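You operate a simulated robot arm through the tools that you are given. There is no shell and no other tool. Be economical: measure what you need, move in short steps, check, and stop when the job is done.

Carry out the task below with a simulated two-armed robot. There is one attempt and no reset: what you move stays moved.

JOB
Take the lid off the jar that says "nuts" on the table top and lay it down there.

It is judged by the outcome, as a careful person would: the job done as asked, and still so three seconds after it is handed in. It fails if anything else is knocked over, pushed out of place, dropped, spilled or broken. A push-on lid holds only when it is set on centred and level and pressed home; a screw cap is set on level and turned clockwise until tight.

ROBOT AND FRAMES
Two 7-joint arms with two-finger parallel grippers on one trunk, on a base that drives. Base frame: it is fixed to the floor where the robot stands at the start and does not move with it; the origin is under the middle of the robot, x ahead of it, y to its left, z up. Readings come in mm, degrees, newtons and seconds.
The left shoulder is at the start at [60, 143, 915], the right one opposite. With the tool pointing down near the work surface each hand reaches from about 320 to 740 mm from the robot's upright axis, wherever it stands, measured 20 degrees to its own side. Payload 1.57 kg a hand.
The tool frame of a hand sits at the grasp point between the pads (the TCP): z along the fingers, y along the line on which they close. The tips reach 30 mm beyond it. The gripper opens to 110 mm. The fingers are 24 mm wide and 12 mm thick; the gripper's body (48 by 112 mm) begins 78 mm behind the TCP.
Orientation is that of the tool frame in the base frame, as a unit quaternion [x, y, z, w]. With the fingers straight down and closing along the base's y, the tool's x points along the base's -x, its y along +y and its z along -z.

CONTROLS
- The arms move only by the tool play_rows. It takes "left_increments", "right_increments" or both (then of equal length, played together; a hand with none holds still); each is a list of rows, each a list of 7 numbers: the finger opening in mm, from 0 to 110, then the shift along the tool's x, y, z in units of 50 mm (1.0 is 50 mm), then the turn, a rotation vector about the tool's x, y, z in units of 6 degrees (1.0 is 6 degrees). In form: [[grip, dx, dy, dz, rx, ry, rz], ...]. A call has 1 to 20 rows; each row shifts and turns the commanded pose from where the row before left it, along the tool's axes as they then stand. A call with a number of a shift or a turn outside -1 to 1 is refused whole. Each row takes 0.2 s and may step no farther than 50 mm and 8.6 degrees from the row before; otherwise, or with a gripper value out of range, the whole call is refused. A pose out of reach is approached as far as the arm can. The call stops where the force on the tool passes 40 N (or 10 N more than at its start, if that is more) or the arm is blocked; 0.2 s more then pass. Each finger travels about 45 mm/s and halts on what it meets, pressing with about 21 N; the grip force reading is that of the motor and also rises with nothing between the fingers. The clock runs only during rows and for 0.2 s after the last one: add rows that do not move to give the fingers time. It gives the time, the measured TCP pose, the force on the tool (base axes), the opening and the grip force at its end, in the units of the frame above (readings bear some noise), with the torque about the TCP (base axes, N m) and any sound that the robot's microphone picked up.
- Cameras (640 x 400 px; columns grow to the right, rows downward): "scene" is now at [45.5, -36.5, 1532.8]; the picture's right is [-0.44, -0.90, 0.00], its down [-0.61, 0.30, -0.74] and it looks along [0.66, -0.33, -0.68] (base axes); focal length 287 px, centre (320, 200). "left" rides on the left gripper at [70, -16, -141] in its tool frame; the picture's right is [0.23, 0.97, 0.00], its down [-0.86, 0.20, -0.48] and it looks along [-0.47, 0.11, 0.88] (tool axes); focal length 222 px, centre (320, 200). "right" rides on the right gripper at [70, 16, -141] in its tool frame; the picture's right is [-0.23, 0.97, 0.00], its down [-0.86, -0.20, -0.48] and it looks along [-0.47, -0.11, 0.88] (tool axes); focal length 222 px, centre (320, 200). There is no depth. A picture from a camera that has moved, and an enlarged one, comes with that camera's place and axes in the base frame and with its lens.
- snapshot(camera): a new picture of that camera. No time passes.
- slide_trunk(by): slides the trunk up (or, below 0, down) by that many mm; the arms and the scene camera ride with it, the base frame stays. It gives what a move gives, with no picture.
- drive_base(legs): drives the robot by 1 to 6 legs, each [ahead, left, turn to the left] in mm, mm and degrees, along the robot's own axes; the way and the turn of a leg run together, so that a leg with both is an arc; at most 1500 mm and 180 degrees a leg. The arms and the cameras ride along, it lands a little off, and it stops where it bumps. It gives what a move gives.
- turn_head(pan, tilt): turns the head with the scene camera to pan (to the left, within 86 degrees either way) and tilt (down, from -29 to 69), counted from straight ahead of the robot. It gives what a move gives.
- inspect(camera, box): a new picture of the part [left, top, right, bottom] of that camera's present view, enlarged. No time passes.
- sign_off(): hands the job in; it is judged then, once.

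Work in short steps. Places have to be worked out from the pictures, the camera data and where the tool is seen: move nearer, look again, correct. Check each grasp and each placing, and mend what went wrong. You have 120 turns and 88 pictures in all, those below and enlarged ones among them. Open the grippers and draw the arms clear of the work before you hand the job in, unless the task says otherwise; then end with one line.

The tools are called by a JSON object that holds its "api" and its "payload". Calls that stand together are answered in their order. play_rows: Moves the arms, as the interface text tells. Its arguments: {"type":"object","properties":{"left_increments":{"type":"array"},"right_increments":{"type":"array"}},"required":[]} The other tools are called the same way: slide_trunk (by) slides the trunk up or down; drive_base (legs) drives the base; turn_head (pan, tilt) turns the head that bears the scene camera; snapshot (camera) takes a picture; inspect (camera, box) takes an enlarged picture of a part of a camera's view; sign_off () hands the job in.

At the start:

```text
clock: 0.0
left_tool_pos: [460.0, 11.5, 1091.9]
left_tool_rot: [0.0, 1.0, 0.0, 0.0]
left_contact_force: [0.3, 0.9, -0.6]
left_ft_torque: [-0.03, -0.01, -0.01]
left_finger_gap: 110.0
left_gripper_force: 0.1
right_tool_pos: [418.2, -410.6, 1058.2]
right_tool_rot: [-0.001, 1.0, 0.0, 0.0]
right_contact_force: [0.2, 0.3, 0.2]
right_ft_torque: [0.01, 0.0, 0.04]
right_finger_gap: 110.0
right_gripper_force: 0.0
trunk travel left (down, up): [-514.0, 76.0]
robot x, y, heading: [5.7, -3.5, 0.1]
head pan, tilt: [-26.2, 42.5]
```

scene: 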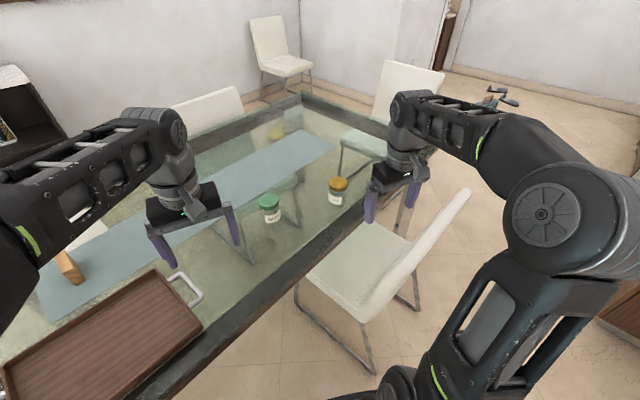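
right: 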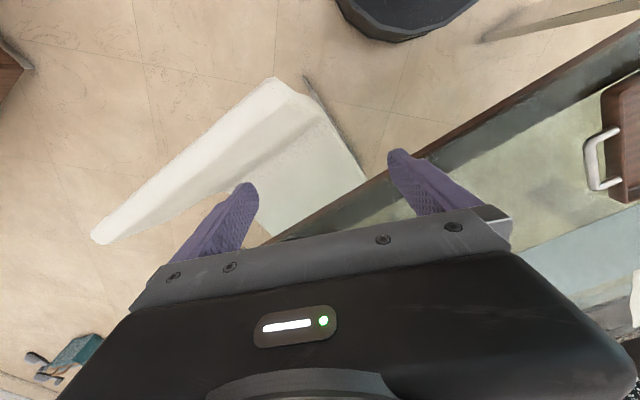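
left: 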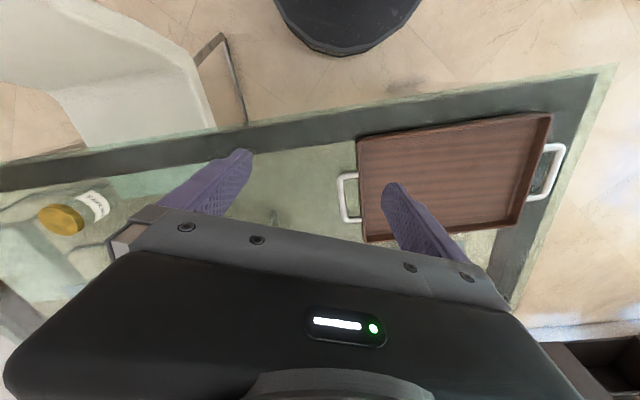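

I see two jars, one with a green lid and one with a yellow lid; I enlarge both to read the labels.

{"api": "inspect", "payload": {"camera": "scene", "box": [240, 165, 360, 240]}}

{"api": "inspect", "payload": {"camera": "left", "box": [0, 160, 140, 250]}}

```text
5.33 times, centred on (300, 202) of scene
camera zoom: at [45.5, -36.5, 1532.8], right [-0.44, -0.9, 0.0], down [-0.61, 0.3, -0.74], along [0.66, -0.33, -0.68], focal length 1529 px, centre (427, 187)
```

zoom: 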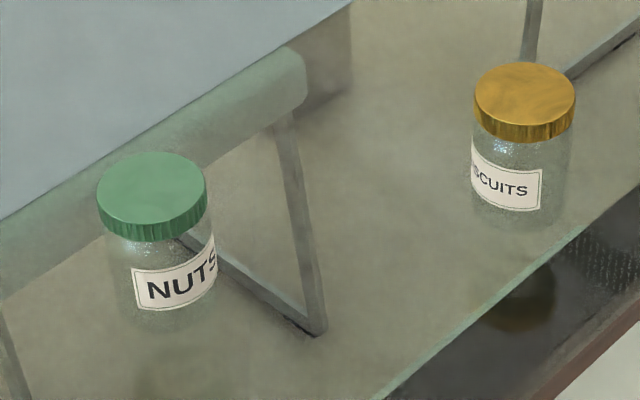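

```text
4.44 times, centred on (70, 205) of left
camera zoom: at [391.8, -3.8, 1233.8], right [-0.23, 0.97, 0.0], down [0.86, 0.2, 0.48], along [0.47, 0.11, -0.88], focal length 987 px, centre (1431, 178)
```

zoom: 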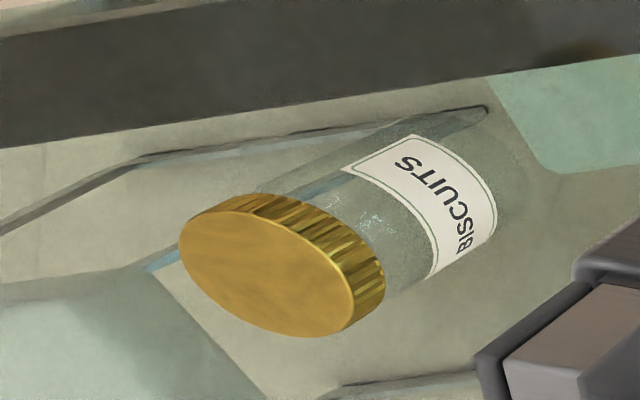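

The green-lidded jar is "NUTS", at about (772, -200), with its lid top near z≈865. That is a bit beyond reach, so I turn toward it and drive a little ahead.

{"api": "drive_base", "payload": {"legs": [[0, 0, -14], [120, 0, 0]]}}

{"api": "turn_head", "payload": {"pan": 0, "tilt": 45}}

{"api": "snapshot", "payload": {"camera": "scene"}}

```text
clock: 2.1
left_tool_pos: [567.1, -130.2, 1090.9]
left_tool_rot: [0.122, 0.993, 0.0, -0.001]
left_contact_force: [0.9, -0.2, 0.5]
left_ft_torque: [0.02, 0.01, -0.01]
left_finger_gap: 110.1
left_gripper_force: 0.0
right_tool_pos: [422.4, -528.8, 1055.6]
right_tool_rot: [0.122, 0.993, 0.0, -0.001]
right_contact_force: [1.5, 0.7, -0.2]
right_ft_torque: [-0.01, 0.03, 0.01]
right_finger_gap: 110.0
right_gripper_force: 0.0
trunk travel left (down, up): [-514.0, 76.0]
robot x, y, heading: [116.0, -30.6, -14.3]
head pan, tilt: [-26.2, 42.5]
```

```text
clock: 3.0
left_tool_pos: [566.8, -130.2, 1093.6]
left_tool_rot: [0.123, 0.992, 0.0, -0.001]
left_contact_force: [0.0, 0.6, -0.2]
left_ft_torque: [0.0, -0.01, 0.02]
left_finger_gap: 110.0
left_gripper_force: 0.0
right_tool_pos: [419.9, -528.2, 1058.1]
right_tool_rot: [0.122, 0.993, 0.0, -0.001]
right_contact_force: [0.5, -1.4, -0.3]
right_ft_torque: [-0.01, 0.02, 0.0]
right_finger_gap: 110.0
right_gripper_force: 0.0
trunk travel left (down, up): [-514.0, 76.0]
robot x, y, heading: [113.3, -30.7, -14.1]
head pan, tilt: [0.0, 45.0]
```

```text
82 pictures are left
camera scene: at [166.4, -41.2, 1529.2], right [-0.24, -0.97, 0.0], down [-0.69, 0.17, -0.71], along [0.69, -0.17, -0.71], focal length 287 px, centre (320, 200)
```

scene: 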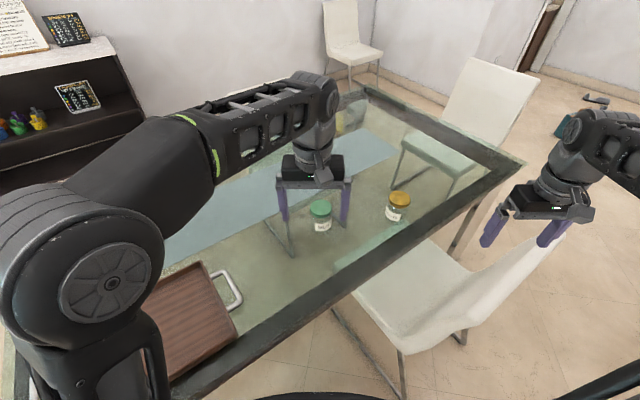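

The jar now lies nearly dead ahead, with the left hand close to it. I enlarge the jar to pin its place and see the lid type.

{"api": "inspect", "payload": {"camera": "scene", "box": [290, 185, 354, 245]}}

{"api": "snapshot", "payload": {"camera": "left"}}

```text
6.67 times, centred on (322, 215) of scene
camera zoom: at [166.4, -41.2, 1529.2], right [-0.24, -0.97, 0.0], down [-0.69, 0.17, -0.71], along [0.69, -0.17, -0.71], focal length 1911 px, centre (307, 100)
```

zoom: 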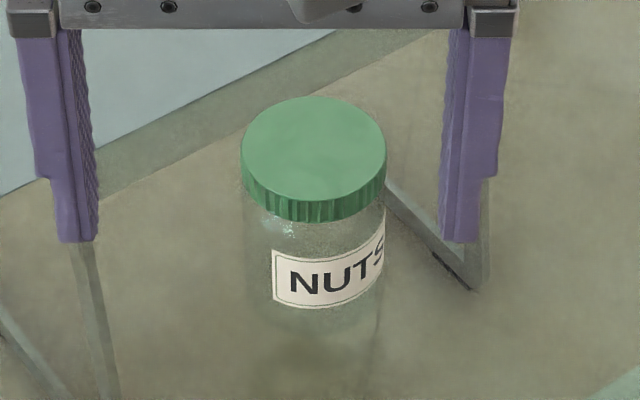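

```text
80 pictures are left
camera left: at [494.9, -127.5, 1233.8], right [0.02, 1.0, 0.0], down [0.88, -0.01, 0.48], along [0.48, -0.01, -0.88], focal length 222 px, centre (320, 200)
```

left: 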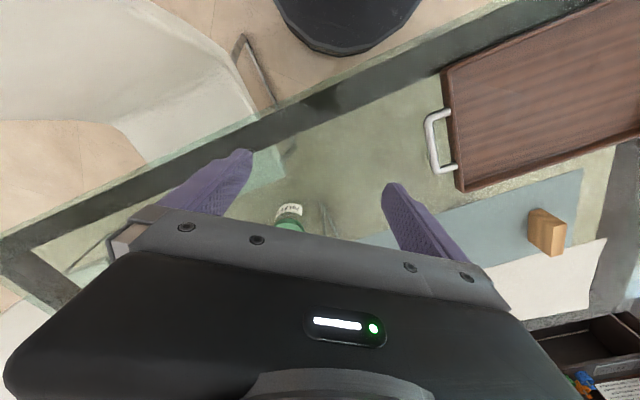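

I put the lid at about (787, -197), top z≈857, diameter ≈70 mm. I move the left hand ahead above it and look down.

{"api": "play_rows", "payload": {"left_increments": [[110, -0.9, 0, 0, 0, 0, 0], [110, -0.9, -0.1, 0, 0, 0, 0], [110, -0.9, -0.1, 0, 0, 0, 0], [110, -0.9, 0, 0, 0, 0, 0], [110, -0.9, 0, 0.5, 0, 0, 0], [110, 0, 0, 0.9, 0, 0, 0], [110, 0, 0, 0, 0, 0, 0]]}}

{"api": "snapshot", "payload": {"camera": "left"}}

{"api": "snapshot", "payload": {"camera": "scene"}}

```text
refused: row 5 steps farther than a row can; nothing moved
```

```text
79 pictures are left
camera left: at [494.9, -127.5, 1233.8], right [0.02, 1.0, 0.0], down [0.88, -0.01, 0.48], along [0.48, -0.01, -0.88], focal length 222 px, centre (320, 200)
```

left: 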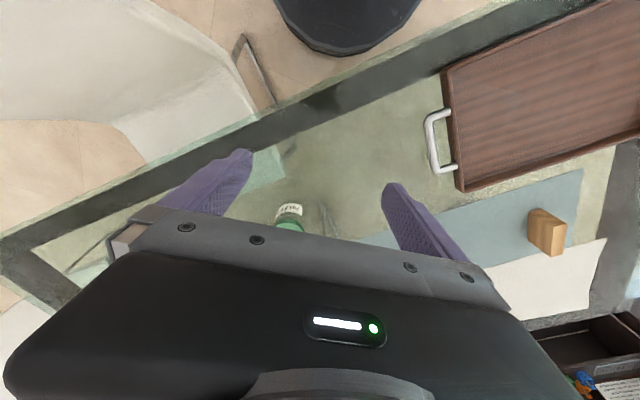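

```text
78 pictures are left
camera scene: at [166.4, -41.2, 1529.2], right [-0.24, -0.97, 0.0], down [-0.69, 0.17, -0.71], along [0.69, -0.17, -0.71], focal length 287 px, centre (320, 200)
```

scene: 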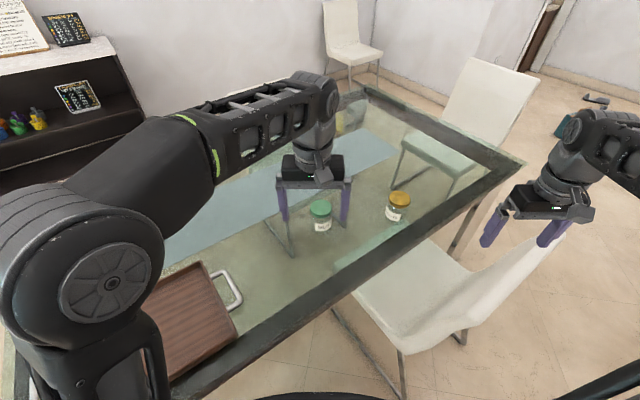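

A row stepped too far, so the call was refused. I replay it with smaller steps.

{"api": "play_rows", "payload": {"left_increments": [[110, -0.9, 0, 0, 0, 0, 0], [110, -0.9, -0.1, 0, 0, 0, 0], [110, -0.9, -0.1, 0, 0, 0, 0], [110, -0.9, 0, 0, 0, 0, 0], [110, -0.8, 0, 0.5, 0, 0, 0], [110, 0, 0, 0.9, 0, 0, 0], [110, 0, 0, 0, 0, 0, 0]]}}

{"api": "snapshot", "payload": {"camera": "left"}}

{"api": "snapshot", "payload": {"camera": "scene"}}

```text
clock: 4.6
left_tool_pos: [617.6, -141.6, 1020.1]
left_tool_rot: [0.122, 0.993, 0.0, 0.0]
left_contact_force: [-0.4, 0.8, -0.8]
left_ft_torque: [-0.02, 0.01, 0.02]
left_finger_gap: 110.0
left_gripper_force: 0.1
left hand out of reach, approached as far as the arm can: row 1, 2, 3, 4
right_tool_pos: [420.7, -528.8, 1057.3]
right_tool_rot: [0.122, 0.993, 0.0, 0.0]
right_contact_force: [-1.0, -0.2, 1.1]
right_ft_torque: [0.01, -0.01, 0.01]
right_finger_gap: 109.9
right_gripper_force: 0.0
trunk travel left (down, up): [-514.0, 76.0]
robot x, y, heading: [115.2, -30.8, -13.7]
head pan, tilt: [0.0, 45.0]
```

```text
77 pictures are left
camera left: at [546.0, -139.4, 1161.9], right [0.02, 1.0, 0.0], down [0.88, -0.01, 0.48], along [0.48, -0.01, -0.88], focal length 222 px, centre (320, 200)
```

left: 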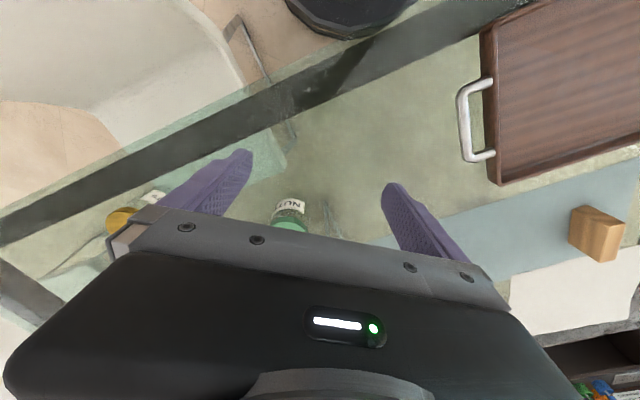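

```text
76 pictures are left
camera scene: at [166.7, -41.3, 1529.2], right [-0.24, -0.97, 0.0], down [-0.69, 0.17, -0.71], along [0.69, -0.17, -0.71], focal length 287 px, centre (320, 200)
```

scene: 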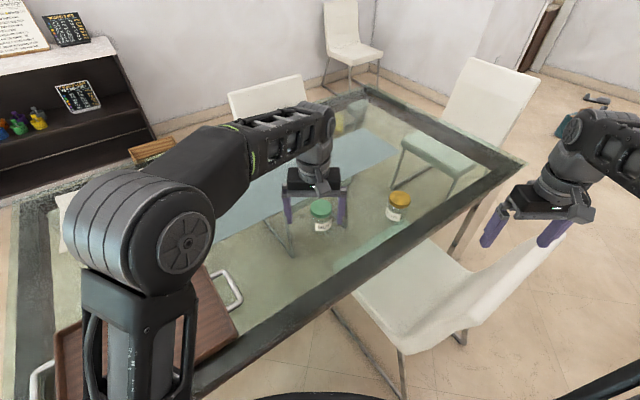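

The hand is out of reach at this height. I raise the trunk and then approach ahead and down in small steps.

{"api": "slide_trunk", "payload": {"by": 70}}

{"api": "play_rows", "payload": {"left_increments": [[110, -0.6, 0, 0.7, 0, 0, 0], [110, -0.7, 0, 0.5, 0, 0, 0], [110, -0.9, 0, 0.2, 0, 0, 0], [110, -0.5, 0, 0, 0, 0, 0], [110, 0, 0, 0, 0, 0, 0]]}}

{"api": "snapshot", "payload": {"camera": "left"}}

```text
clock: 5.7
left_tool_pos: [617.0, -140.3, 1091.5]
left_tool_rot: [0.122, 0.993, 0.0, 0.0]
left_contact_force: [0.1, 0.1, -0.8]
left_ft_torque: [-0.01, -0.01, -0.03]
left_finger_gap: 110.0
left_gripper_force: 0.0
right_tool_pos: [420.9, -528.6, 1127.0]
right_tool_rot: [0.122, 0.993, 0.001, 0.0]
right_contact_force: [-0.4, 0.1, 0.0]
right_ft_torque: [-0.01, 0.01, 0.02]
right_finger_gap: 109.8
right_gripper_force: 0.0
trunk travel left (down, up): [-584.0, 6.0]
robot x, y, heading: [114.5, -32.3, -14.0]
head pan, tilt: [0.0, 45.0]
```

```text
clock: 6.9
left_tool_pos: [739.1, -171.8, 1020.6]
left_tool_rot: [0.121, 0.993, 0.0, -0.001]
left_contact_force: [-0.5, 0.2, 0.4]
left_ft_torque: [-0.04, 0.0, 0.02]
left_finger_gap: 110.1
left_gripper_force: 0.1
left hand out of reach, approached as far as the arm can: row 4
right_tool_pos: [421.9, -528.3, 1126.5]
right_tool_rot: [0.122, 0.993, 0.0, 0.0]
right_contact_force: [-0.7, 0.0, -0.8]
right_ft_torque: [0.0, 0.01, -0.01]
right_finger_gap: 110.0
right_gripper_force: 0.0
trunk travel left (down, up): [-584.0, 6.0]
robot x, y, heading: [116.3, -28.3, -14.1]
head pan, tilt: [0.0, 45.0]
```

```text
75 pictures are left
camera left: at [668.2, -170.0, 1161.8], right [0.02, 1.0, 0.0], down [0.88, -0.01, 0.48], along [0.48, -0.01, -0.88], focal length 222 px, centre (320, 200)
```

left: 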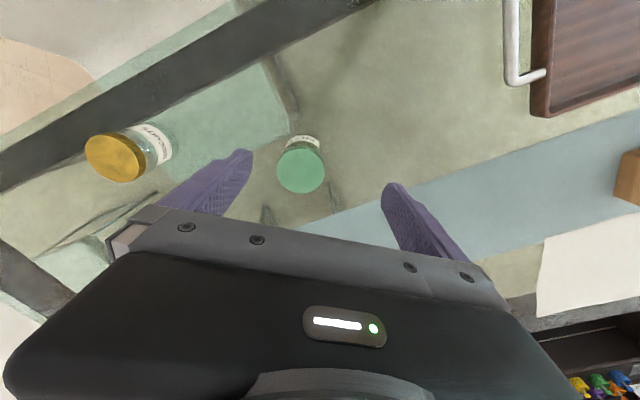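

The lid is at (786, -201), which agrees with the earlier estimate. I lower the left hand toward a point over it, staying above z≈925, to test the reach.

{"api": "play_rows", "payload": {"left_increments": [[110, 0, -0.2, 0.8, 0, 0, 0], [110, -0.4, -0.14, 0.6, 0, 0, 0], [110, -0.4, 0, 0.3, 0, 0, 0], [110, -0.2, 0, 0.1, 0, 0, 0], [110, 0, 0, 0, 0, 0, 0]]}}

{"api": "snapshot", "payload": {"camera": "left"}}

{"api": "snapshot", "payload": {"camera": "scene"}}

```text
clock: 8.1
left_tool_pos: [762.5, -194.4, 939.1]
left_tool_rot: [0.122, 0.993, -0.002, 0.002]
left_contact_force: [0.0, 0.7, -0.7]
left_ft_torque: [-0.01, -0.01, 0.0]
left_finger_gap: 110.3
left_gripper_force: 0.0
left hand out of reach, approached as far as the arm can: row 3, 4
right_tool_pos: [421.3, -528.6, 1127.4]
right_tool_rot: [0.122, 0.993, 0.0, -0.001]
right_contact_force: [-0.5, -0.5, 0.6]
right_ft_torque: [-0.02, -0.01, -0.04]
right_finger_gap: 110.1
right_gripper_force: 0.0
trunk travel left (down, up): [-584.0, 6.0]
robot x, y, heading: [113.0, -33.3, -14.2]
head pan, tilt: [0.0, 45.0]
```

```text
74 pictures are left
camera left: at [692.6, -191.5, 1080.0], right [0.02, 1.0, 0.0], down [0.88, -0.01, 0.48], along [0.48, -0.01, -0.88], focal length 222 px, centre (320, 200)
```

left: 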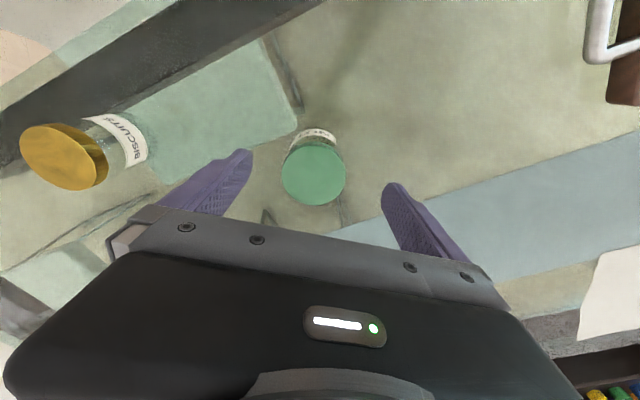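

```text
73 pictures are left
camera scene: at [166.2, -41.1, 1599.2], right [-0.24, -0.97, 0.0], down [-0.69, 0.17, -0.71], along [0.69, -0.17, -0.71], focal length 287 px, centre (320, 200)
```

scene: 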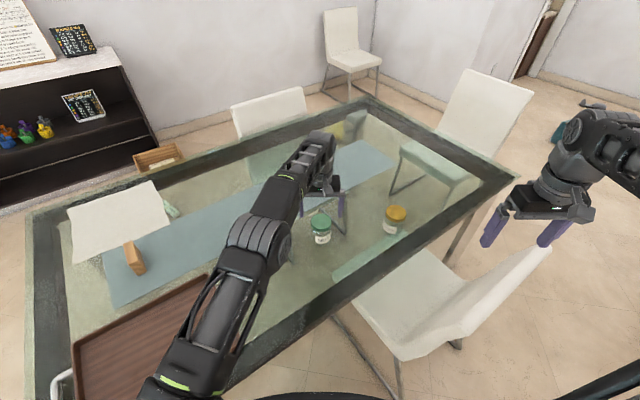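

The arm is fully stretched and still about 20 mm short. The lid is confirmed at about (783, -200), so I drive 70 mm further ahead, with all hands well above everything.

{"api": "drive_base", "payload": {"legs": [[70, 0, 0]]}}

```text
clock: 9.1
left_tool_pos: [834.2, -211.3, 937.7]
left_tool_rot: [0.122, 0.993, -0.001, 0.002]
left_contact_force: [0.3, 0.2, -0.6]
left_ft_torque: [0.01, 0.06, -0.02]
left_finger_gap: 109.8
left_gripper_force: 0.0
right_tool_pos: [491.1, -545.9, 1126.7]
right_tool_rot: [0.123, 0.992, 0.001, -0.002]
right_contact_force: [0.1, 0.0, 0.5]
right_ft_torque: [-0.02, 0.03, 0.03]
right_finger_gap: 110.0
right_gripper_force: 0.0
trunk travel left (down, up): [-584.0, 6.0]
robot x, y, heading: [182.6, -43.3, -14.0]
head pan, tilt: [0.0, 45.0]
```

Now the jar lies about 620 mm ahead of the robot. I plan to steady the jar with the right hand, coming from the right and tilted, while the left hand works the lid. First I bring the right hand nearer and yaw it 40° left.

{"api": "play_rows", "payload": {"right_increments": [[110, -0.267, 0.7, 0.42, 0, 0, 0], [110, -0.267, 0.7, 0.42, 0, 0, 0], [110, -0.267, 0.7, 0.42, 0, 0, 0], [110, -0.267, 0.7, 0.42, 0, 0, 0], [110, -0.267, 0.7, 0.42, 0, 0, 0], [110, -0.267, 0.7, 0.42, 0, 0, 0], [110, 0, 0, 0, 0, 0, -0.952], [110, 0, 0, 0, 0, 0, -0.952], [110, 0, 0, 0, 0, 0, -0.952], [110, 0, 0, 0, 0, 0, -0.952], [110, 0, 0, 0, 0, 0, -0.952], [110, 0, 0, 0, 0, 0, -0.952], [110, 0, 0, 0, 0, 0, -0.952], [110, 0, 0, 0, 0, 0, 0]]}}

{"api": "snapshot", "payload": {"camera": "scene"}}

```text
clock: 12.1
left_tool_pos: [832.1, -210.5, 938.5]
left_tool_rot: [0.122, 0.993, -0.001, 0.002]
left_contact_force: [0.1, 0.4, 0.5]
left_ft_torque: [0.01, 0.01, 0.0]
left_finger_gap: 109.9
left_gripper_force: 0.1
right_tool_pos: [618.2, -361.5, 1001.2]
right_tool_rot: [-0.225, 0.974, 0.0, 0.0]
right_contact_force: [0.1, -0.4, -0.1]
right_ft_torque: [-0.01, 0.04, 0.03]
right_finger_gap: 110.0
right_gripper_force: 0.1
trunk travel left (down, up): [-584.0, 6.0]
robot x, y, heading: [181.5, -45.2, -14.0]
head pan, tilt: [0.0, 45.0]
```

```text
72 pictures are left
camera scene: at [234.7, -58.2, 1599.2], right [-0.24, -0.97, 0.0], down [-0.69, 0.17, -0.71], along [0.69, -0.17, -0.71], focal length 287 px, centre (320, 200)
```

scene: 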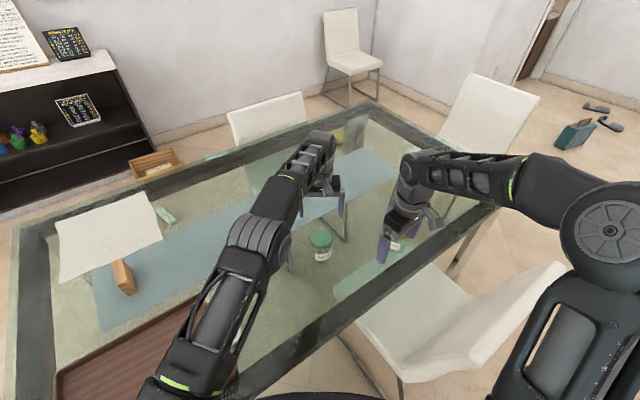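

The right hand is at (618, -361, 1001) and clear. I now pitch it up so the fingers point toward the jar at 35° below level.

{"api": "play_rows", "payload": {"right_increments": [[110, 0, 0, 0, 0, -0.917, 0], [110, 0, 0, 0, 0, -0.917, 0], [110, 0, 0, 0, 0, -0.917, 0], [110, 0, 0, 0, 0, -0.917, 0], [110, 0, 0, 0, 0, -0.917, 0], [110, 0, 0, 0, 0, -0.917, 0], [110, 0, 0, 0, 0, -0.917, 0], [110, 0, 0, 0, 0, -0.917, 0], [110, 0, 0, 0, 0, -0.917, 0], [110, 0, 0, 0, 0, -0.917, 0], [110, 0, 0, 0, 0, 0, 0]]}}

{"api": "snapshot", "payload": {"camera": "right"}}

{"api": "snapshot", "payload": {"camera": "scene"}}

```text
clock: 14.5
left_tool_pos: [832.9, -210.6, 938.6]
left_tool_rot: [0.122, 0.993, 0.0, 0.001]
left_contact_force: [0.2, 0.2, 0.2]
left_ft_torque: [0.0, -0.03, 0.02]
left_finger_gap: 110.0
left_gripper_force: 0.1
right_tool_pos: [618.3, -360.2, 1003.1]
right_tool_rot: [-0.199, 0.864, 0.104, 0.45]
right_contact_force: [0.4, -0.3, -0.2]
right_ft_torque: [0.03, -0.02, 0.0]
right_finger_gap: 110.1
right_gripper_force: 0.1
trunk travel left (down, up): [-584.0, 6.0]
robot x, y, heading: [187.3, -50.4, -14.1]
head pan, tilt: [0.0, 45.0]
```

```text
71 pictures are left
camera right: at [471.2, -414.7, 1027.2], right [-0.31, 0.93, 0.19], down [0.18, -0.14, 0.97], along [0.94, 0.33, -0.12], focal length 222 px, centre (320, 200)
```

right: 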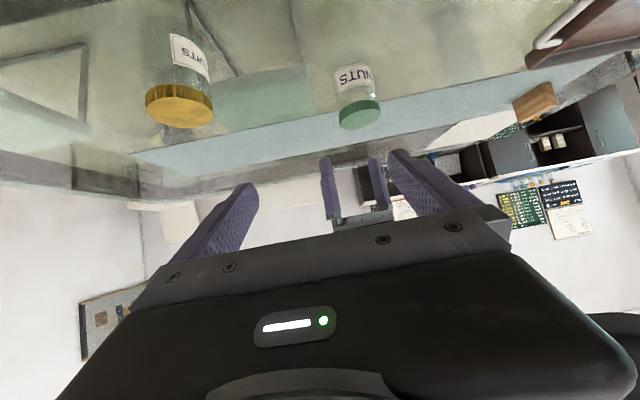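

```text
70 pictures are left
camera scene: at [234.6, -58.0, 1599.3], right [-0.24, -0.97, 0.0], down [-0.69, 0.17, -0.71], along [0.69, -0.17, -0.71], focal length 287 px, centre (320, 200)
```

scene: 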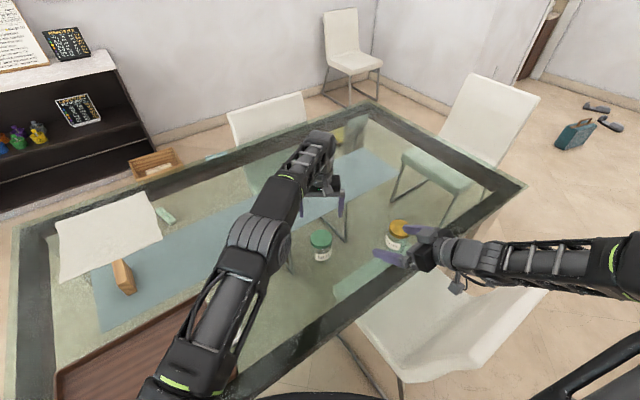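

From this view too the lid sits at about (784, -203). I shift the right hand onto the approach line and advance to roughly 110 mm short of the jar.

{"api": "play_rows", "payload": {"right_increments": [[110, 0.51, 0.7, 0, 0, 0, 0], [110, 0.51, 0.7, 0, 0, 0, 0], [110, 0, 0, 0.95, 0, 0, 0], [110, 0, 0, 0.95, 0, 0, 0], [110, 0, 0, 0.95, 0, 0, 0], [110, 0, 0, 0.95, 0, 0, 0], [110, 0, 0, 0, 0, 0, 0]]}}

{"api": "snapshot", "payload": {"camera": "right"}}

{"api": "snapshot", "payload": {"camera": "scene"}}

```text
clock: 16.1
left_tool_pos: [832.3, -211.2, 939.1]
left_tool_rot: [0.122, 0.993, 0.0, 0.002]
left_contact_force: [0.3, -0.3, 0.2]
left_ft_torque: [0.01, -0.02, 0.03]
left_finger_gap: 110.0
left_gripper_force: 0.0
right_tool_pos: [712.1, -253.2, 847.6]
right_tool_rot: [-0.198, 0.864, 0.103, 0.45]
right_contact_force: [0.1, 0.2, 0.6]
right_ft_torque: [0.01, -0.06, 0.0]
right_finger_gap: 109.9
right_gripper_force: 0.1
right hand out of reach, approached as far as the arm can: row 2
trunk travel left (down, up): [-584.0, 6.0]
robot x, y, heading: [181.2, -49.8, -14.0]
head pan, tilt: [0.0, 45.0]
```

```text
69 pictures are left
camera right: at [564.8, -306.4, 872.8], right [-0.31, 0.93, 0.19], down [0.18, -0.14, 0.97], along [0.94, 0.33, -0.12], focal length 222 px, centre (320, 200)
```

right: 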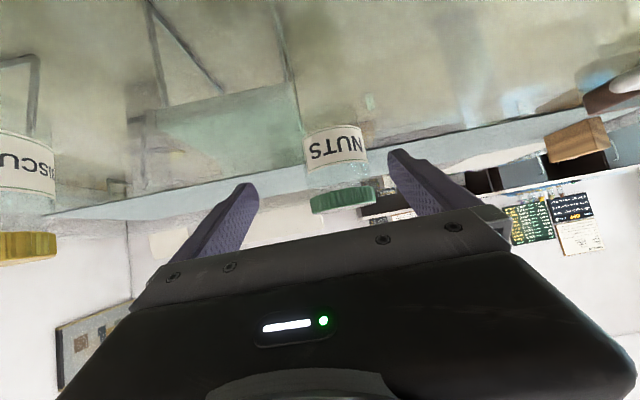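

```text
68 pictures are left
camera scene: at [234.2, -58.9, 1599.3], right [-0.24, -0.97, 0.0], down [-0.69, 0.17, -0.71], along [0.69, -0.17, -0.71], focal length 287 px, centre (320, 200)
```

scene: 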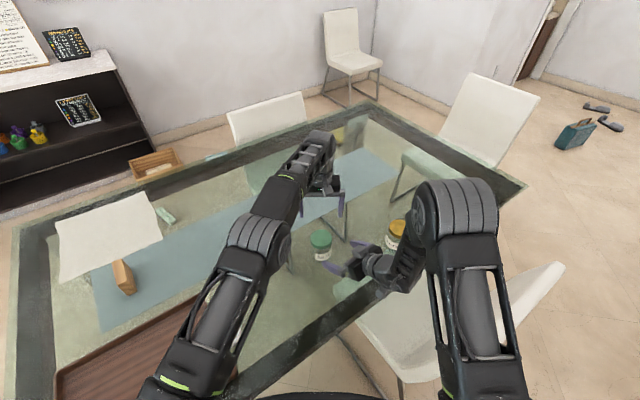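

The approach line is only about 14 mm off sideways. I correct that and slide the right fingers around the jar's body.

{"api": "play_rows", "payload": {"right_increments": [[110, 0, 0.28, 0, 0, 0, 0], [110, 0, 0, 0.7, 0, 0, 0], [110, 0, 0, 0.7, 0, 0, 0], [110, 0, 0, 0.4, 0, 0, 0], [110, 0, 0, 0.25, 0, 0, 0], [110, 0, 0, 0, 0, 0, 0]]}}

{"api": "snapshot", "payload": {"camera": "right"}}

{"api": "inspect", "payload": {"camera": "scene", "box": [270, 190, 430, 290]}}

```text
clock: 17.5
left_tool_pos: [831.9, -210.3, 939.0]
left_tool_rot: [0.122, 0.993, -0.001, 0.002]
left_contact_force: [-0.2, 0.2, -0.4]
left_ft_torque: [-0.02, 0.0, -0.01]
left_finger_gap: 110.1
left_gripper_force: 0.0
right_tool_pos: [780.8, -202.5, 787.7]
right_tool_rot: [-0.199, 0.864, 0.104, 0.45]
right_contact_force: [0.5, -0.3, -0.3]
right_ft_torque: [0.0, 0.0, -0.02]
right_finger_gap: 110.2
right_gripper_force: 0.0
trunk travel left (down, up): [-584.0, 6.0]
robot x, y, heading: [183.4, -44.2, -13.8]
head pan, tilt: [0.0, 45.0]
```

```text
67 pictures are left
camera right: at [634.2, -256.8, 814.0], right [-0.31, 0.93, 0.19], down [0.18, -0.14, 0.97], along [0.93, 0.33, -0.12], focal length 222 px, centre (320, 200)
```

right: 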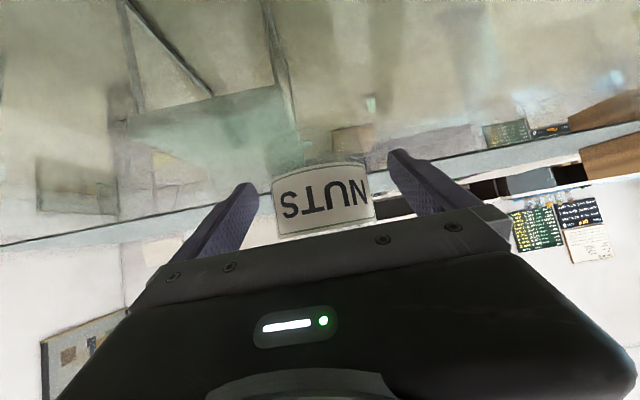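

```text
4.00 times, centred on (350, 240) of scene
camera zoom: at [234.7, -58.2, 1599.2], right [-0.24, -0.97, 0.0], down [-0.69, 0.17, -0.71], along [0.69, -0.17, -0.71], focal length 1147 px, centre (200, 40)
```

zoom: 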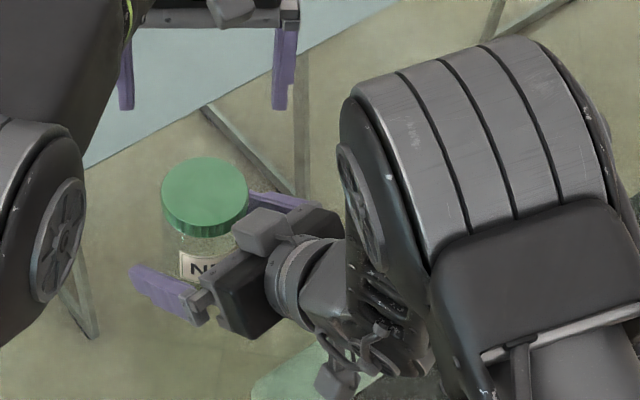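

The jar stands centred between the right fingers. I close them on its body.

{"api": "play_rows", "payload": {"right_increments": [[80, 0, 0, 0, 0, 0, 0], [70, 0, 0, 0, 0, 0, 0], [50, 0, 0, 0, 0, 0, 0], [40, 0, 0, 0, 0, 0, 0], [40, 0, 0, 0, 0, 0, 0], [40, 0, 0, 0, 0, 0, 0], [40, 0, 0, 0, 0, 0, 0]]}}

{"api": "inspect", "payload": {"camera": "scene", "box": [270, 190, 430, 290]}}

{"api": "snapshot", "payload": {"camera": "left"}}

```text
clock: 19.1
left_tool_pos: [833.6, -210.4, 939.0]
left_tool_rot: [0.122, 0.993, -0.001, 0.002]
left_contact_force: [-0.2, -0.5, -0.9]
left_ft_torque: [-0.03, 0.0, 0.0]
left_finger_gap: 109.8
left_gripper_force: 0.0
right_tool_pos: [780.8, -203.0, 788.9]
right_tool_rot: [-0.198, 0.865, 0.103, 0.45]
right_contact_force: [0.1, 0.0, -0.7]
right_ft_torque: [-0.07, 0.02, 0.03]
right_finger_gap: 71.6
right_gripper_force: 21.1
trunk travel left (down, up): [-584.0, 6.0]
robot x, y, heading: [179.8, -45.6, -13.7]
head pan, tilt: [0.0, 45.0]
```

```text
4.00 times, centred on (350, 240) of scene
camera zoom: at [234.8, -58.2, 1599.2], right [-0.24, -0.97, 0.0], down [-0.69, 0.17, -0.71], along [0.69, -0.17, -0.71], focal length 1147 px, centre (200, 40)
```

zoom: 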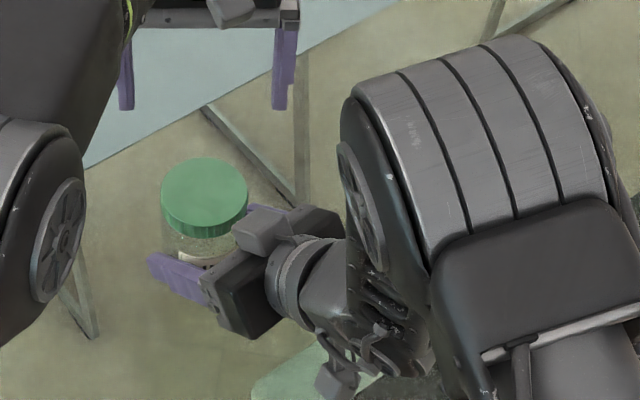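

```text
64 pictures are left
camera left: at [760.9, -208.7, 1079.9], right [0.02, 1.0, 0.0], down [0.88, -0.01, 0.48], along [0.48, -0.01, -0.88], focal length 222 px, centre (320, 200)
```

left: 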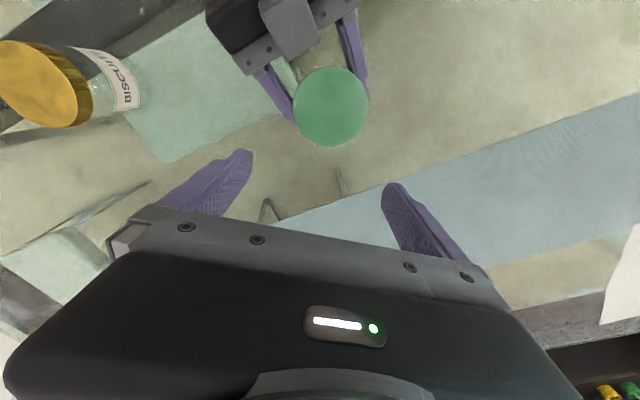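

The right hand holds the jar (71.6 mm wide, 21 N), and the lid is at (784, -200). I bring the left hand back over the lid, then look.

{"api": "play_rows", "payload": {"left_increments": [[110, 0.5, -0.02, 0, 0, 0, 0], [110, 0.48, -0.02, 0, 0, 0, 0], [110, 0, 0, 0.3, 0, 0, 0], [110, 0, 0, 0, 0, 0, 0]]}}

{"api": "snapshot", "payload": {"camera": "left"}}

{"api": "inspect", "payload": {"camera": "scene", "box": [270, 170, 430, 270]}}

```text
clock: 20.1
left_tool_pos: [784.9, -200.1, 923.5]
left_tool_rot: [0.122, 0.993, -0.001, 0.002]
left_contact_force: [-0.2, 0.5, 0.2]
left_ft_torque: [-0.03, 0.0, 0.01]
left_finger_gap: 109.9
left_gripper_force: 0.0
right_tool_pos: [781.2, -203.6, 789.9]
right_tool_rot: [-0.198, 0.865, 0.103, 0.45]
right_contact_force: [0.6, -0.7, 0.3]
right_ft_torque: [0.03, 0.03, -0.06]
right_finger_gap: 72.1
right_gripper_force: 20.5
trunk travel left (down, up): [-584.0, 6.0]
robot x, y, heading: [184.4, -44.3, -14.3]
head pan, tilt: [0.0, 45.0]
```

```text
63 pictures are left
camera left: at [713.3, -198.6, 1064.9], right [0.02, 1.0, 0.0], down [0.88, -0.01, 0.48], along [0.48, -0.01, -0.88], focal length 222 px, centre (320, 200)
```

left: 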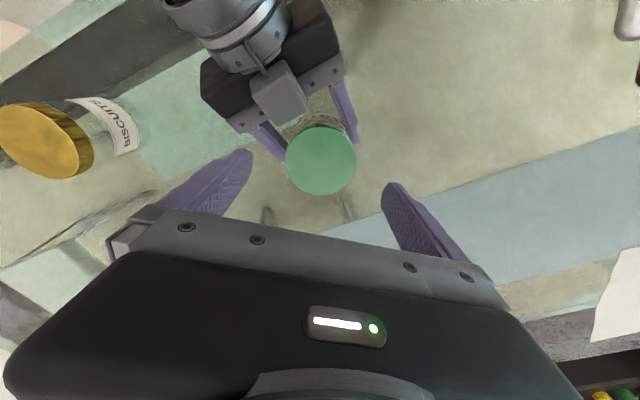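

```text
4.00 times, centred on (350, 220) of scene
camera zoom: at [234.7, -58.2, 1599.2], right [-0.24, -0.97, 0.0], down [-0.69, 0.17, -0.71], along [0.69, -0.17, -0.71], focal length 1147 px, centre (200, 120)
```

zoom: 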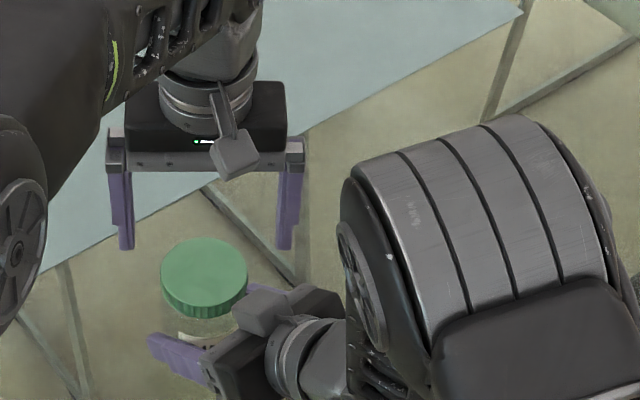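

The hand is centred over the lid and the right gripper stays clear. I descend so that the left fingertips reach about z≈841, around the lid's rim only.

{"api": "play_rows", "payload": {"left_increments": [[110, 0, 0, 0.35, 0, 0, 0], [110, 0, 0, 0.35, 0, 0, 0], [110, 0, 0, 0.35, 0, 0, 0], [110, 0, 0, 0, 0, 0, 0]]}}

{"api": "inspect", "payload": {"camera": "scene", "box": [280, 190, 376, 250]}}

{"api": "snapshot", "payload": {"camera": "left"}}

```text
clock: 21.1
left_tool_pos: [786.8, -200.1, 868.9]
left_tool_rot: [0.122, 0.993, -0.001, 0.001]
left_contact_force: [-0.3, -0.7, 0.6]
left_ft_torque: [-0.01, 0.0, 0.03]
left_finger_gap: 110.0
left_gripper_force: 0.1
right_tool_pos: [780.8, -203.7, 788.9]
right_tool_rot: [-0.199, 0.865, 0.103, 0.45]
right_contact_force: [0.1, 0.8, 0.4]
right_ft_torque: [-0.04, -0.03, 0.02]
right_finger_gap: 71.7
right_gripper_force: 20.7
trunk travel left (down, up): [-584.0, 6.0]
robot x, y, heading: [183.0, -47.7, -13.9]
head pan, tilt: [0.0, 45.0]
```

```text
6.67 times, centred on (328, 220) of scene
camera zoom: at [234.8, -58.1, 1599.2], right [-0.24, -0.97, 0.0], down [-0.69, 0.17, -0.71], along [0.69, -0.17, -0.71], focal length 1911 px, centre (267, 67)
```

zoom: 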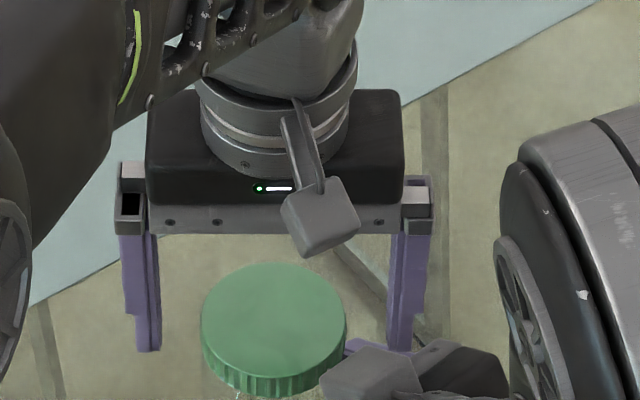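

```text
60 pictures are left
camera left: at [714.0, -198.2, 1011.1], right [0.02, 1.0, 0.0], down [0.88, -0.01, 0.48], along [0.48, -0.01, -0.88], focal length 222 px, centre (320, 200)
```

left: 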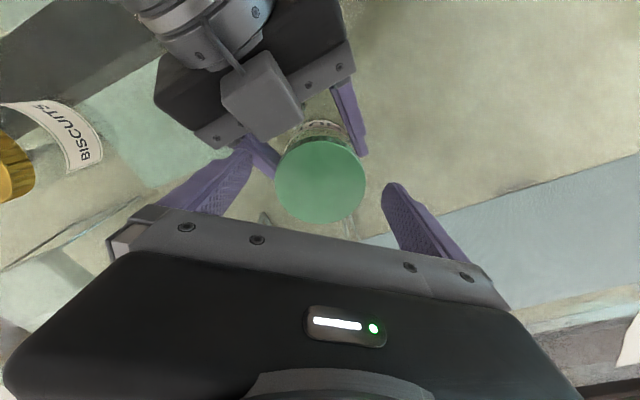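

Cross-checking the views puts the lid top nearer z≈849, so I lower 5 mm more and close the left fingers on the lid.

{"api": "play_rows", "payload": {"left_increments": [[110, 0.04, 0, 0.1, 0, 0, 0], [90, 0, 0, 0, 0, 0, 0], [70, 0, 0, 0, 0, 0, 0], [50, 0, 0, 0, 0, 0, 0], [40, 0, 0, 0, 0, 0, 0], [40, 0, 0, 0, 0, 0, 0], [40, 0, 0, 0, 0, 0, 0]]}}

{"api": "snapshot", "payload": {"camera": "left"}}

{"api": "inspect", "payload": {"camera": "scene", "box": [280, 190, 376, 250]}}

```text
clock: 22.7
left_tool_pos: [784.4, -199.1, 865.1]
left_tool_rot: [0.121, 0.993, 0.0, 0.001]
left_contact_force: [1.9, 2.8, 1.3]
left_ft_torque: [0.02, -0.02, 0.03]
left_finger_gap: 69.9
left_gripper_force: 21.1
right_tool_pos: [780.5, -203.1, 788.9]
right_tool_rot: [-0.199, 0.864, 0.104, 0.45]
right_contact_force: [-0.6, -3.3, 0.6]
right_ft_torque: [0.12, 0.02, 0.04]
right_finger_gap: 71.8
right_gripper_force: 20.9
trunk travel left (down, up): [-584.0, 6.0]
robot x, y, heading: [182.6, -49.1, -13.8]
head pan, tilt: [0.0, 45.0]
```

```text
59 pictures are left
camera left: at [712.3, -198.0, 1006.4], right [0.02, 1.0, 0.0], down [0.88, -0.01, 0.48], along [0.48, -0.01, -0.88], focal length 222 px, centre (320, 200)
```

left: 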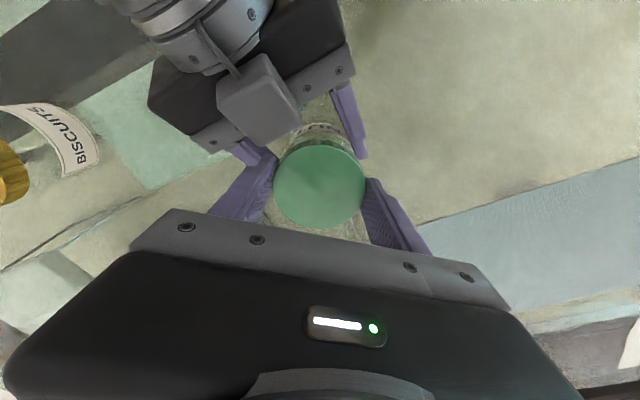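

```text
6.67 times, centred on (328, 220) of scene
camera zoom: at [234.7, -58.2, 1599.3], right [-0.24, -0.97, 0.0], down [-0.69, 0.17, -0.71], along [0.69, -0.17, -0.71], focal length 1911 px, centre (267, 67)
```

zoom: 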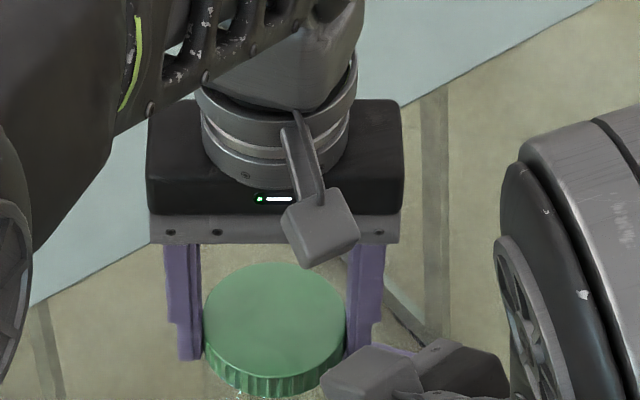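

The lid is gripped (69.9 mm, 21 N). I test-turn it counter-clockwise by 12° and read the torques.

{"api": "play_rows", "payload": {"left_increments": [[40, 0, 0, 0, 0, 0, -0.5], [40, 0, 0, 0, 0, 0, -0.5], [40, 0, 0, 0, 0, 0, -0.5], [40, 0, 0, 0, 0, 0, -0.5]]}}

{"api": "snapshot", "payload": {"camera": "right"}}

```text
clock: 23.7
left_tool_pos: [783.6, -199.0, 864.7]
left_tool_rot: [0.017, 1.0, -0.001, 0.002]
left_contact_force: [8.2, 2.4, -5.4]
left_ft_torque: [0.1, -0.26, -0.07]
left_finger_gap: 69.6
left_gripper_force: 20.9
right_tool_pos: [780.4, -203.1, 789.3]
right_tool_rot: [-0.2, 0.864, 0.105, 0.45]
right_contact_force: [-8.8, -3.4, 6.4]
right_ft_torque: [0.06, -0.36, 0.14]
right_finger_gap: 71.6
right_gripper_force: 20.4
trunk travel left (down, up): [-584.0, 6.0]
robot x, y, heading: [183.4, -42.8, -14.0]
head pan, tilt: [0.0, 45.0]
```

```text
57 pictures are left
camera right: at [633.9, -256.8, 814.2], right [-0.31, 0.93, 0.19], down [0.18, -0.14, 0.97], along [0.93, 0.33, -0.12], focal length 222 px, centre (320, 200)
```

right: 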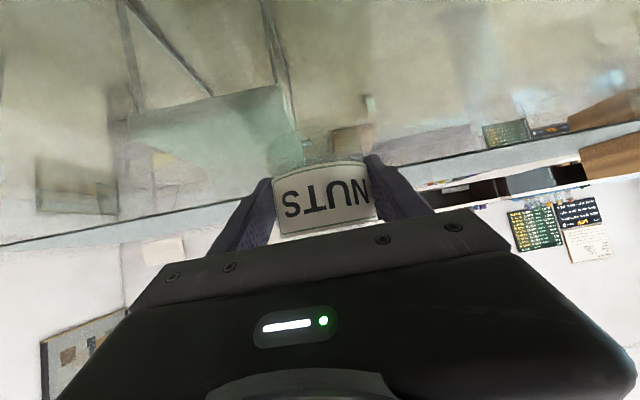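

The lid turned with little torque and the jar didn't turn, which hints at a push-on lid. I try a small straight pull upward and watch the force.

{"api": "play_rows", "payload": {"left_increments": [[40, 0, 0, -0.04, 0, 0, 0], [40, 0, 0, -0.04, 0, 0, 0], [40, 0, 0, 0, 0, 0, 0]]}}

{"api": "inspect", "payload": {"camera": "scene", "box": [280, 200, 376, 260]}}

```text
clock: 24.5
left_tool_pos: [782.3, -201.6, 869.8]
left_tool_rot: [0.019, 1.0, -0.001, 0.0]
left_contact_force: [1.0, -1.0, -16.5]
left_ft_torque: [0.11, -0.14, -0.02]
left_finger_gap: 69.9
left_gripper_force: 21.4
right_tool_pos: [782.0, -203.4, 789.7]
right_tool_rot: [-0.199, 0.863, 0.104, 0.452]
right_contact_force: [-3.0, 0.1, 14.3]
right_ft_torque: [-0.13, -0.09, 0.04]
right_finger_gap: 70.3
right_gripper_force: 21.3
trunk travel left (down, up): [-584.0, 6.0]
robot x, y, heading: [184.8, -41.7, -14.0]
head pan, tilt: [0.0, 45.0]
```

```text
6.67 times, centred on (328, 230) of scene
camera zoom: at [235.0, -58.2, 1599.2], right [-0.24, -0.97, 0.0], down [-0.69, 0.17, -0.71], along [0.69, -0.17, -0.71], focal length 1911 px, centre (267, 0)
```

zoom: 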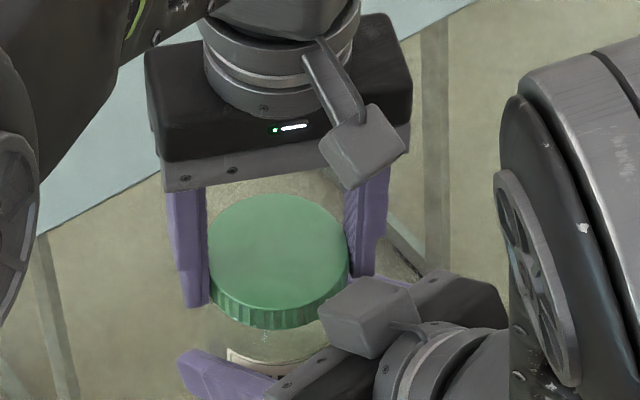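

The pull reads about 16 N. I look in the right camera to see whether the jar is being dragged up through the right fingers.

{"api": "snapshot", "payload": {"camera": "right"}}

{"api": "snapshot", "payload": {"camera": "left"}}

```text
55 pictures are left
camera right: at [635.3, -256.3, 814.9], right [-0.31, 0.93, 0.19], down [0.17, -0.14, 0.98], along [0.93, 0.33, -0.12], focal length 222 px, centre (320, 200)
```

right: 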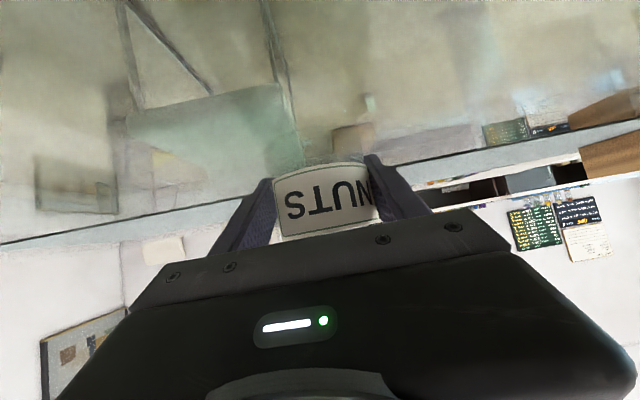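

```text
54 pictures are left
camera left: at [711.7, -213.5, 1010.9], right [-0.19, 0.98, 0.0], down [0.86, 0.17, 0.48], along [0.47, 0.09, -0.88], focal length 222 px, centre (320, 200)
```

left: 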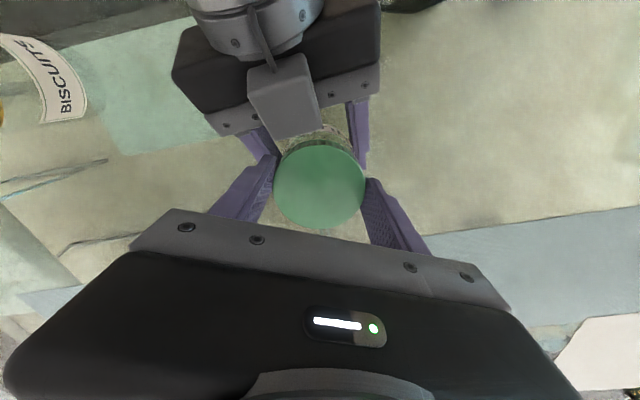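

The jar yielded upward a little with the lid. I turn the lid 30° more counter-clockwise under this pull to see whether the tension falls as a thread would make it.

{"api": "play_rows", "payload": {"left_increments": [[40, 0, 0, 0, 0, 0, -0.7], [40, 0, 0, 0, 0, 0, -0.7], [40, 0, 0, 0, 0, 0, -0.7], [40, 0, 0, 0, 0, 0, -0.7], [40, 0, 0, 0, 0, 0, -0.7], [40, 0, 0, 0, 0, 0, -0.7], [40, 0, 0, 0, 0, 0, -0.7], [40, 0, 0, 0, 0, 0, 0]]}}

{"api": "snapshot", "payload": {"camera": "right"}}

{"api": "inspect", "payload": {"camera": "scene", "box": [280, 200, 376, 260]}}

```text
clock: 26.3
left_tool_pos: [783.0, -202.3, 869.0]
left_tool_rot: [-0.237, 0.971, -0.002, 0.001]
left_contact_force: [-8.3, -9.7, -12.0]
left_ft_torque: [-0.48, 0.5, 0.02]
left_finger_gap: 70.0
left_gripper_force: 20.8
right_tool_pos: [780.8, -202.7, 789.4]
right_tool_rot: [-0.199, 0.864, 0.104, 0.45]
right_contact_force: [8.3, 10.2, 8.7]
right_ft_torque: [-0.4, 0.2, -0.01]
right_finger_gap: 69.9
right_gripper_force: 21.5
trunk travel left (down, up): [-584.0, 6.0]
robot x, y, heading: [177.8, -44.3, -13.9]
head pan, tilt: [0.0, 45.0]
```

```text
53 pictures are left
camera right: at [634.3, -256.3, 814.2], right [-0.31, 0.93, 0.19], down [0.18, -0.14, 0.97], along [0.93, 0.33, -0.12], focal length 222 px, centre (320, 200)
```

right: 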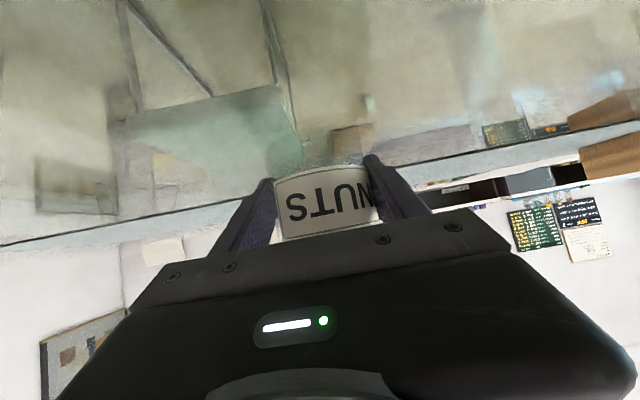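

```text
6.67 times, centred on (328, 230) of scene
camera zoom: at [235.0, -58.2, 1599.2], right [-0.24, -0.97, 0.0], down [-0.69, 0.17, -0.71], along [0.69, -0.17, -0.71], focal length 1911 px, centre (267, 0)
```

zoom: 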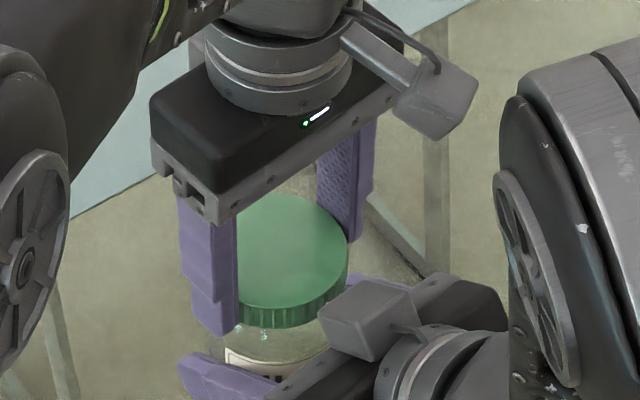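

The lid turns with almost no torque and the jar stays still; tension is 12 N. I pull a few mm more, gently, to see whether it simply pops off.

{"api": "play_rows", "payload": {"left_increments": [[40, 0, 0, -0.04, 0, 0, 0], [40, 0, 0, -0.04, 0, 0, 0], [40, 0, 0, -0.02, 0, 0, 0]]}}

{"api": "snapshot", "payload": {"camera": "right"}}

{"api": "inspect", "payload": {"camera": "scene", "box": [280, 200, 376, 260]}}

```text
clock: 27.1
left_tool_pos: [783.9, -198.8, 874.0]
left_tool_rot: [-0.237, 0.972, -0.001, 0.002]
left_contact_force: [1.7, -8.8, -21.0]
left_ft_torque: [-0.33, 0.11, -0.01]
left_finger_gap: 69.8
left_gripper_force: 21.0
right_tool_pos: [781.1, -202.4, 788.5]
right_tool_rot: [-0.198, 0.864, 0.103, 0.451]
right_contact_force: [-2.4, 9.7, 16.9]
right_ft_torque: [-0.45, -0.32, 0.04]
right_finger_gap: 70.5
right_gripper_force: 21.0
trunk travel left (down, up): [-584.0, 6.0]
robot x, y, heading: [186.1, -42.5, -14.2]
head pan, tilt: [0.0, 45.0]
```

```text
51 pictures are left
camera right: at [634.3, -256.8, 814.3], right [-0.31, 0.93, 0.19], down [0.18, -0.14, 0.97], along [0.93, 0.33, -0.12], focal length 222 px, centre (320, 200)
```

right: 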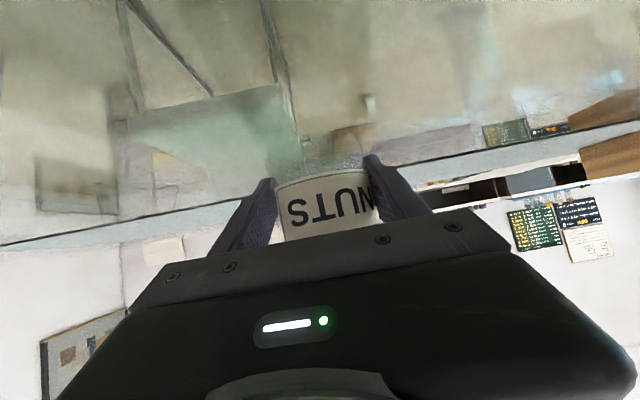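

```text
6.67 times, centred on (328, 230) of scene
camera zoom: at [234.9, -58.2, 1599.2], right [-0.24, -0.97, 0.0], down [-0.69, 0.17, -0.71], along [0.69, -0.17, -0.71], focal length 1911 px, centre (267, 0)
```

zoom: 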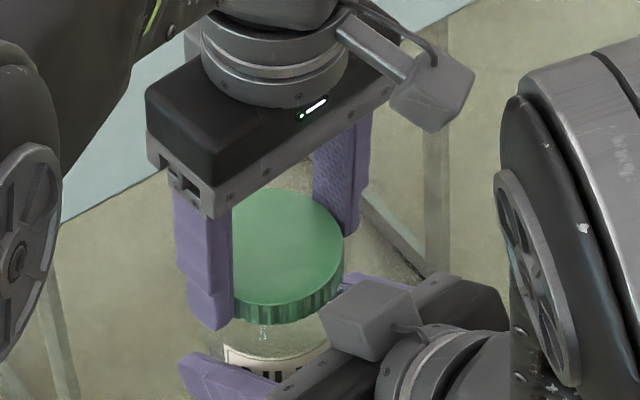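

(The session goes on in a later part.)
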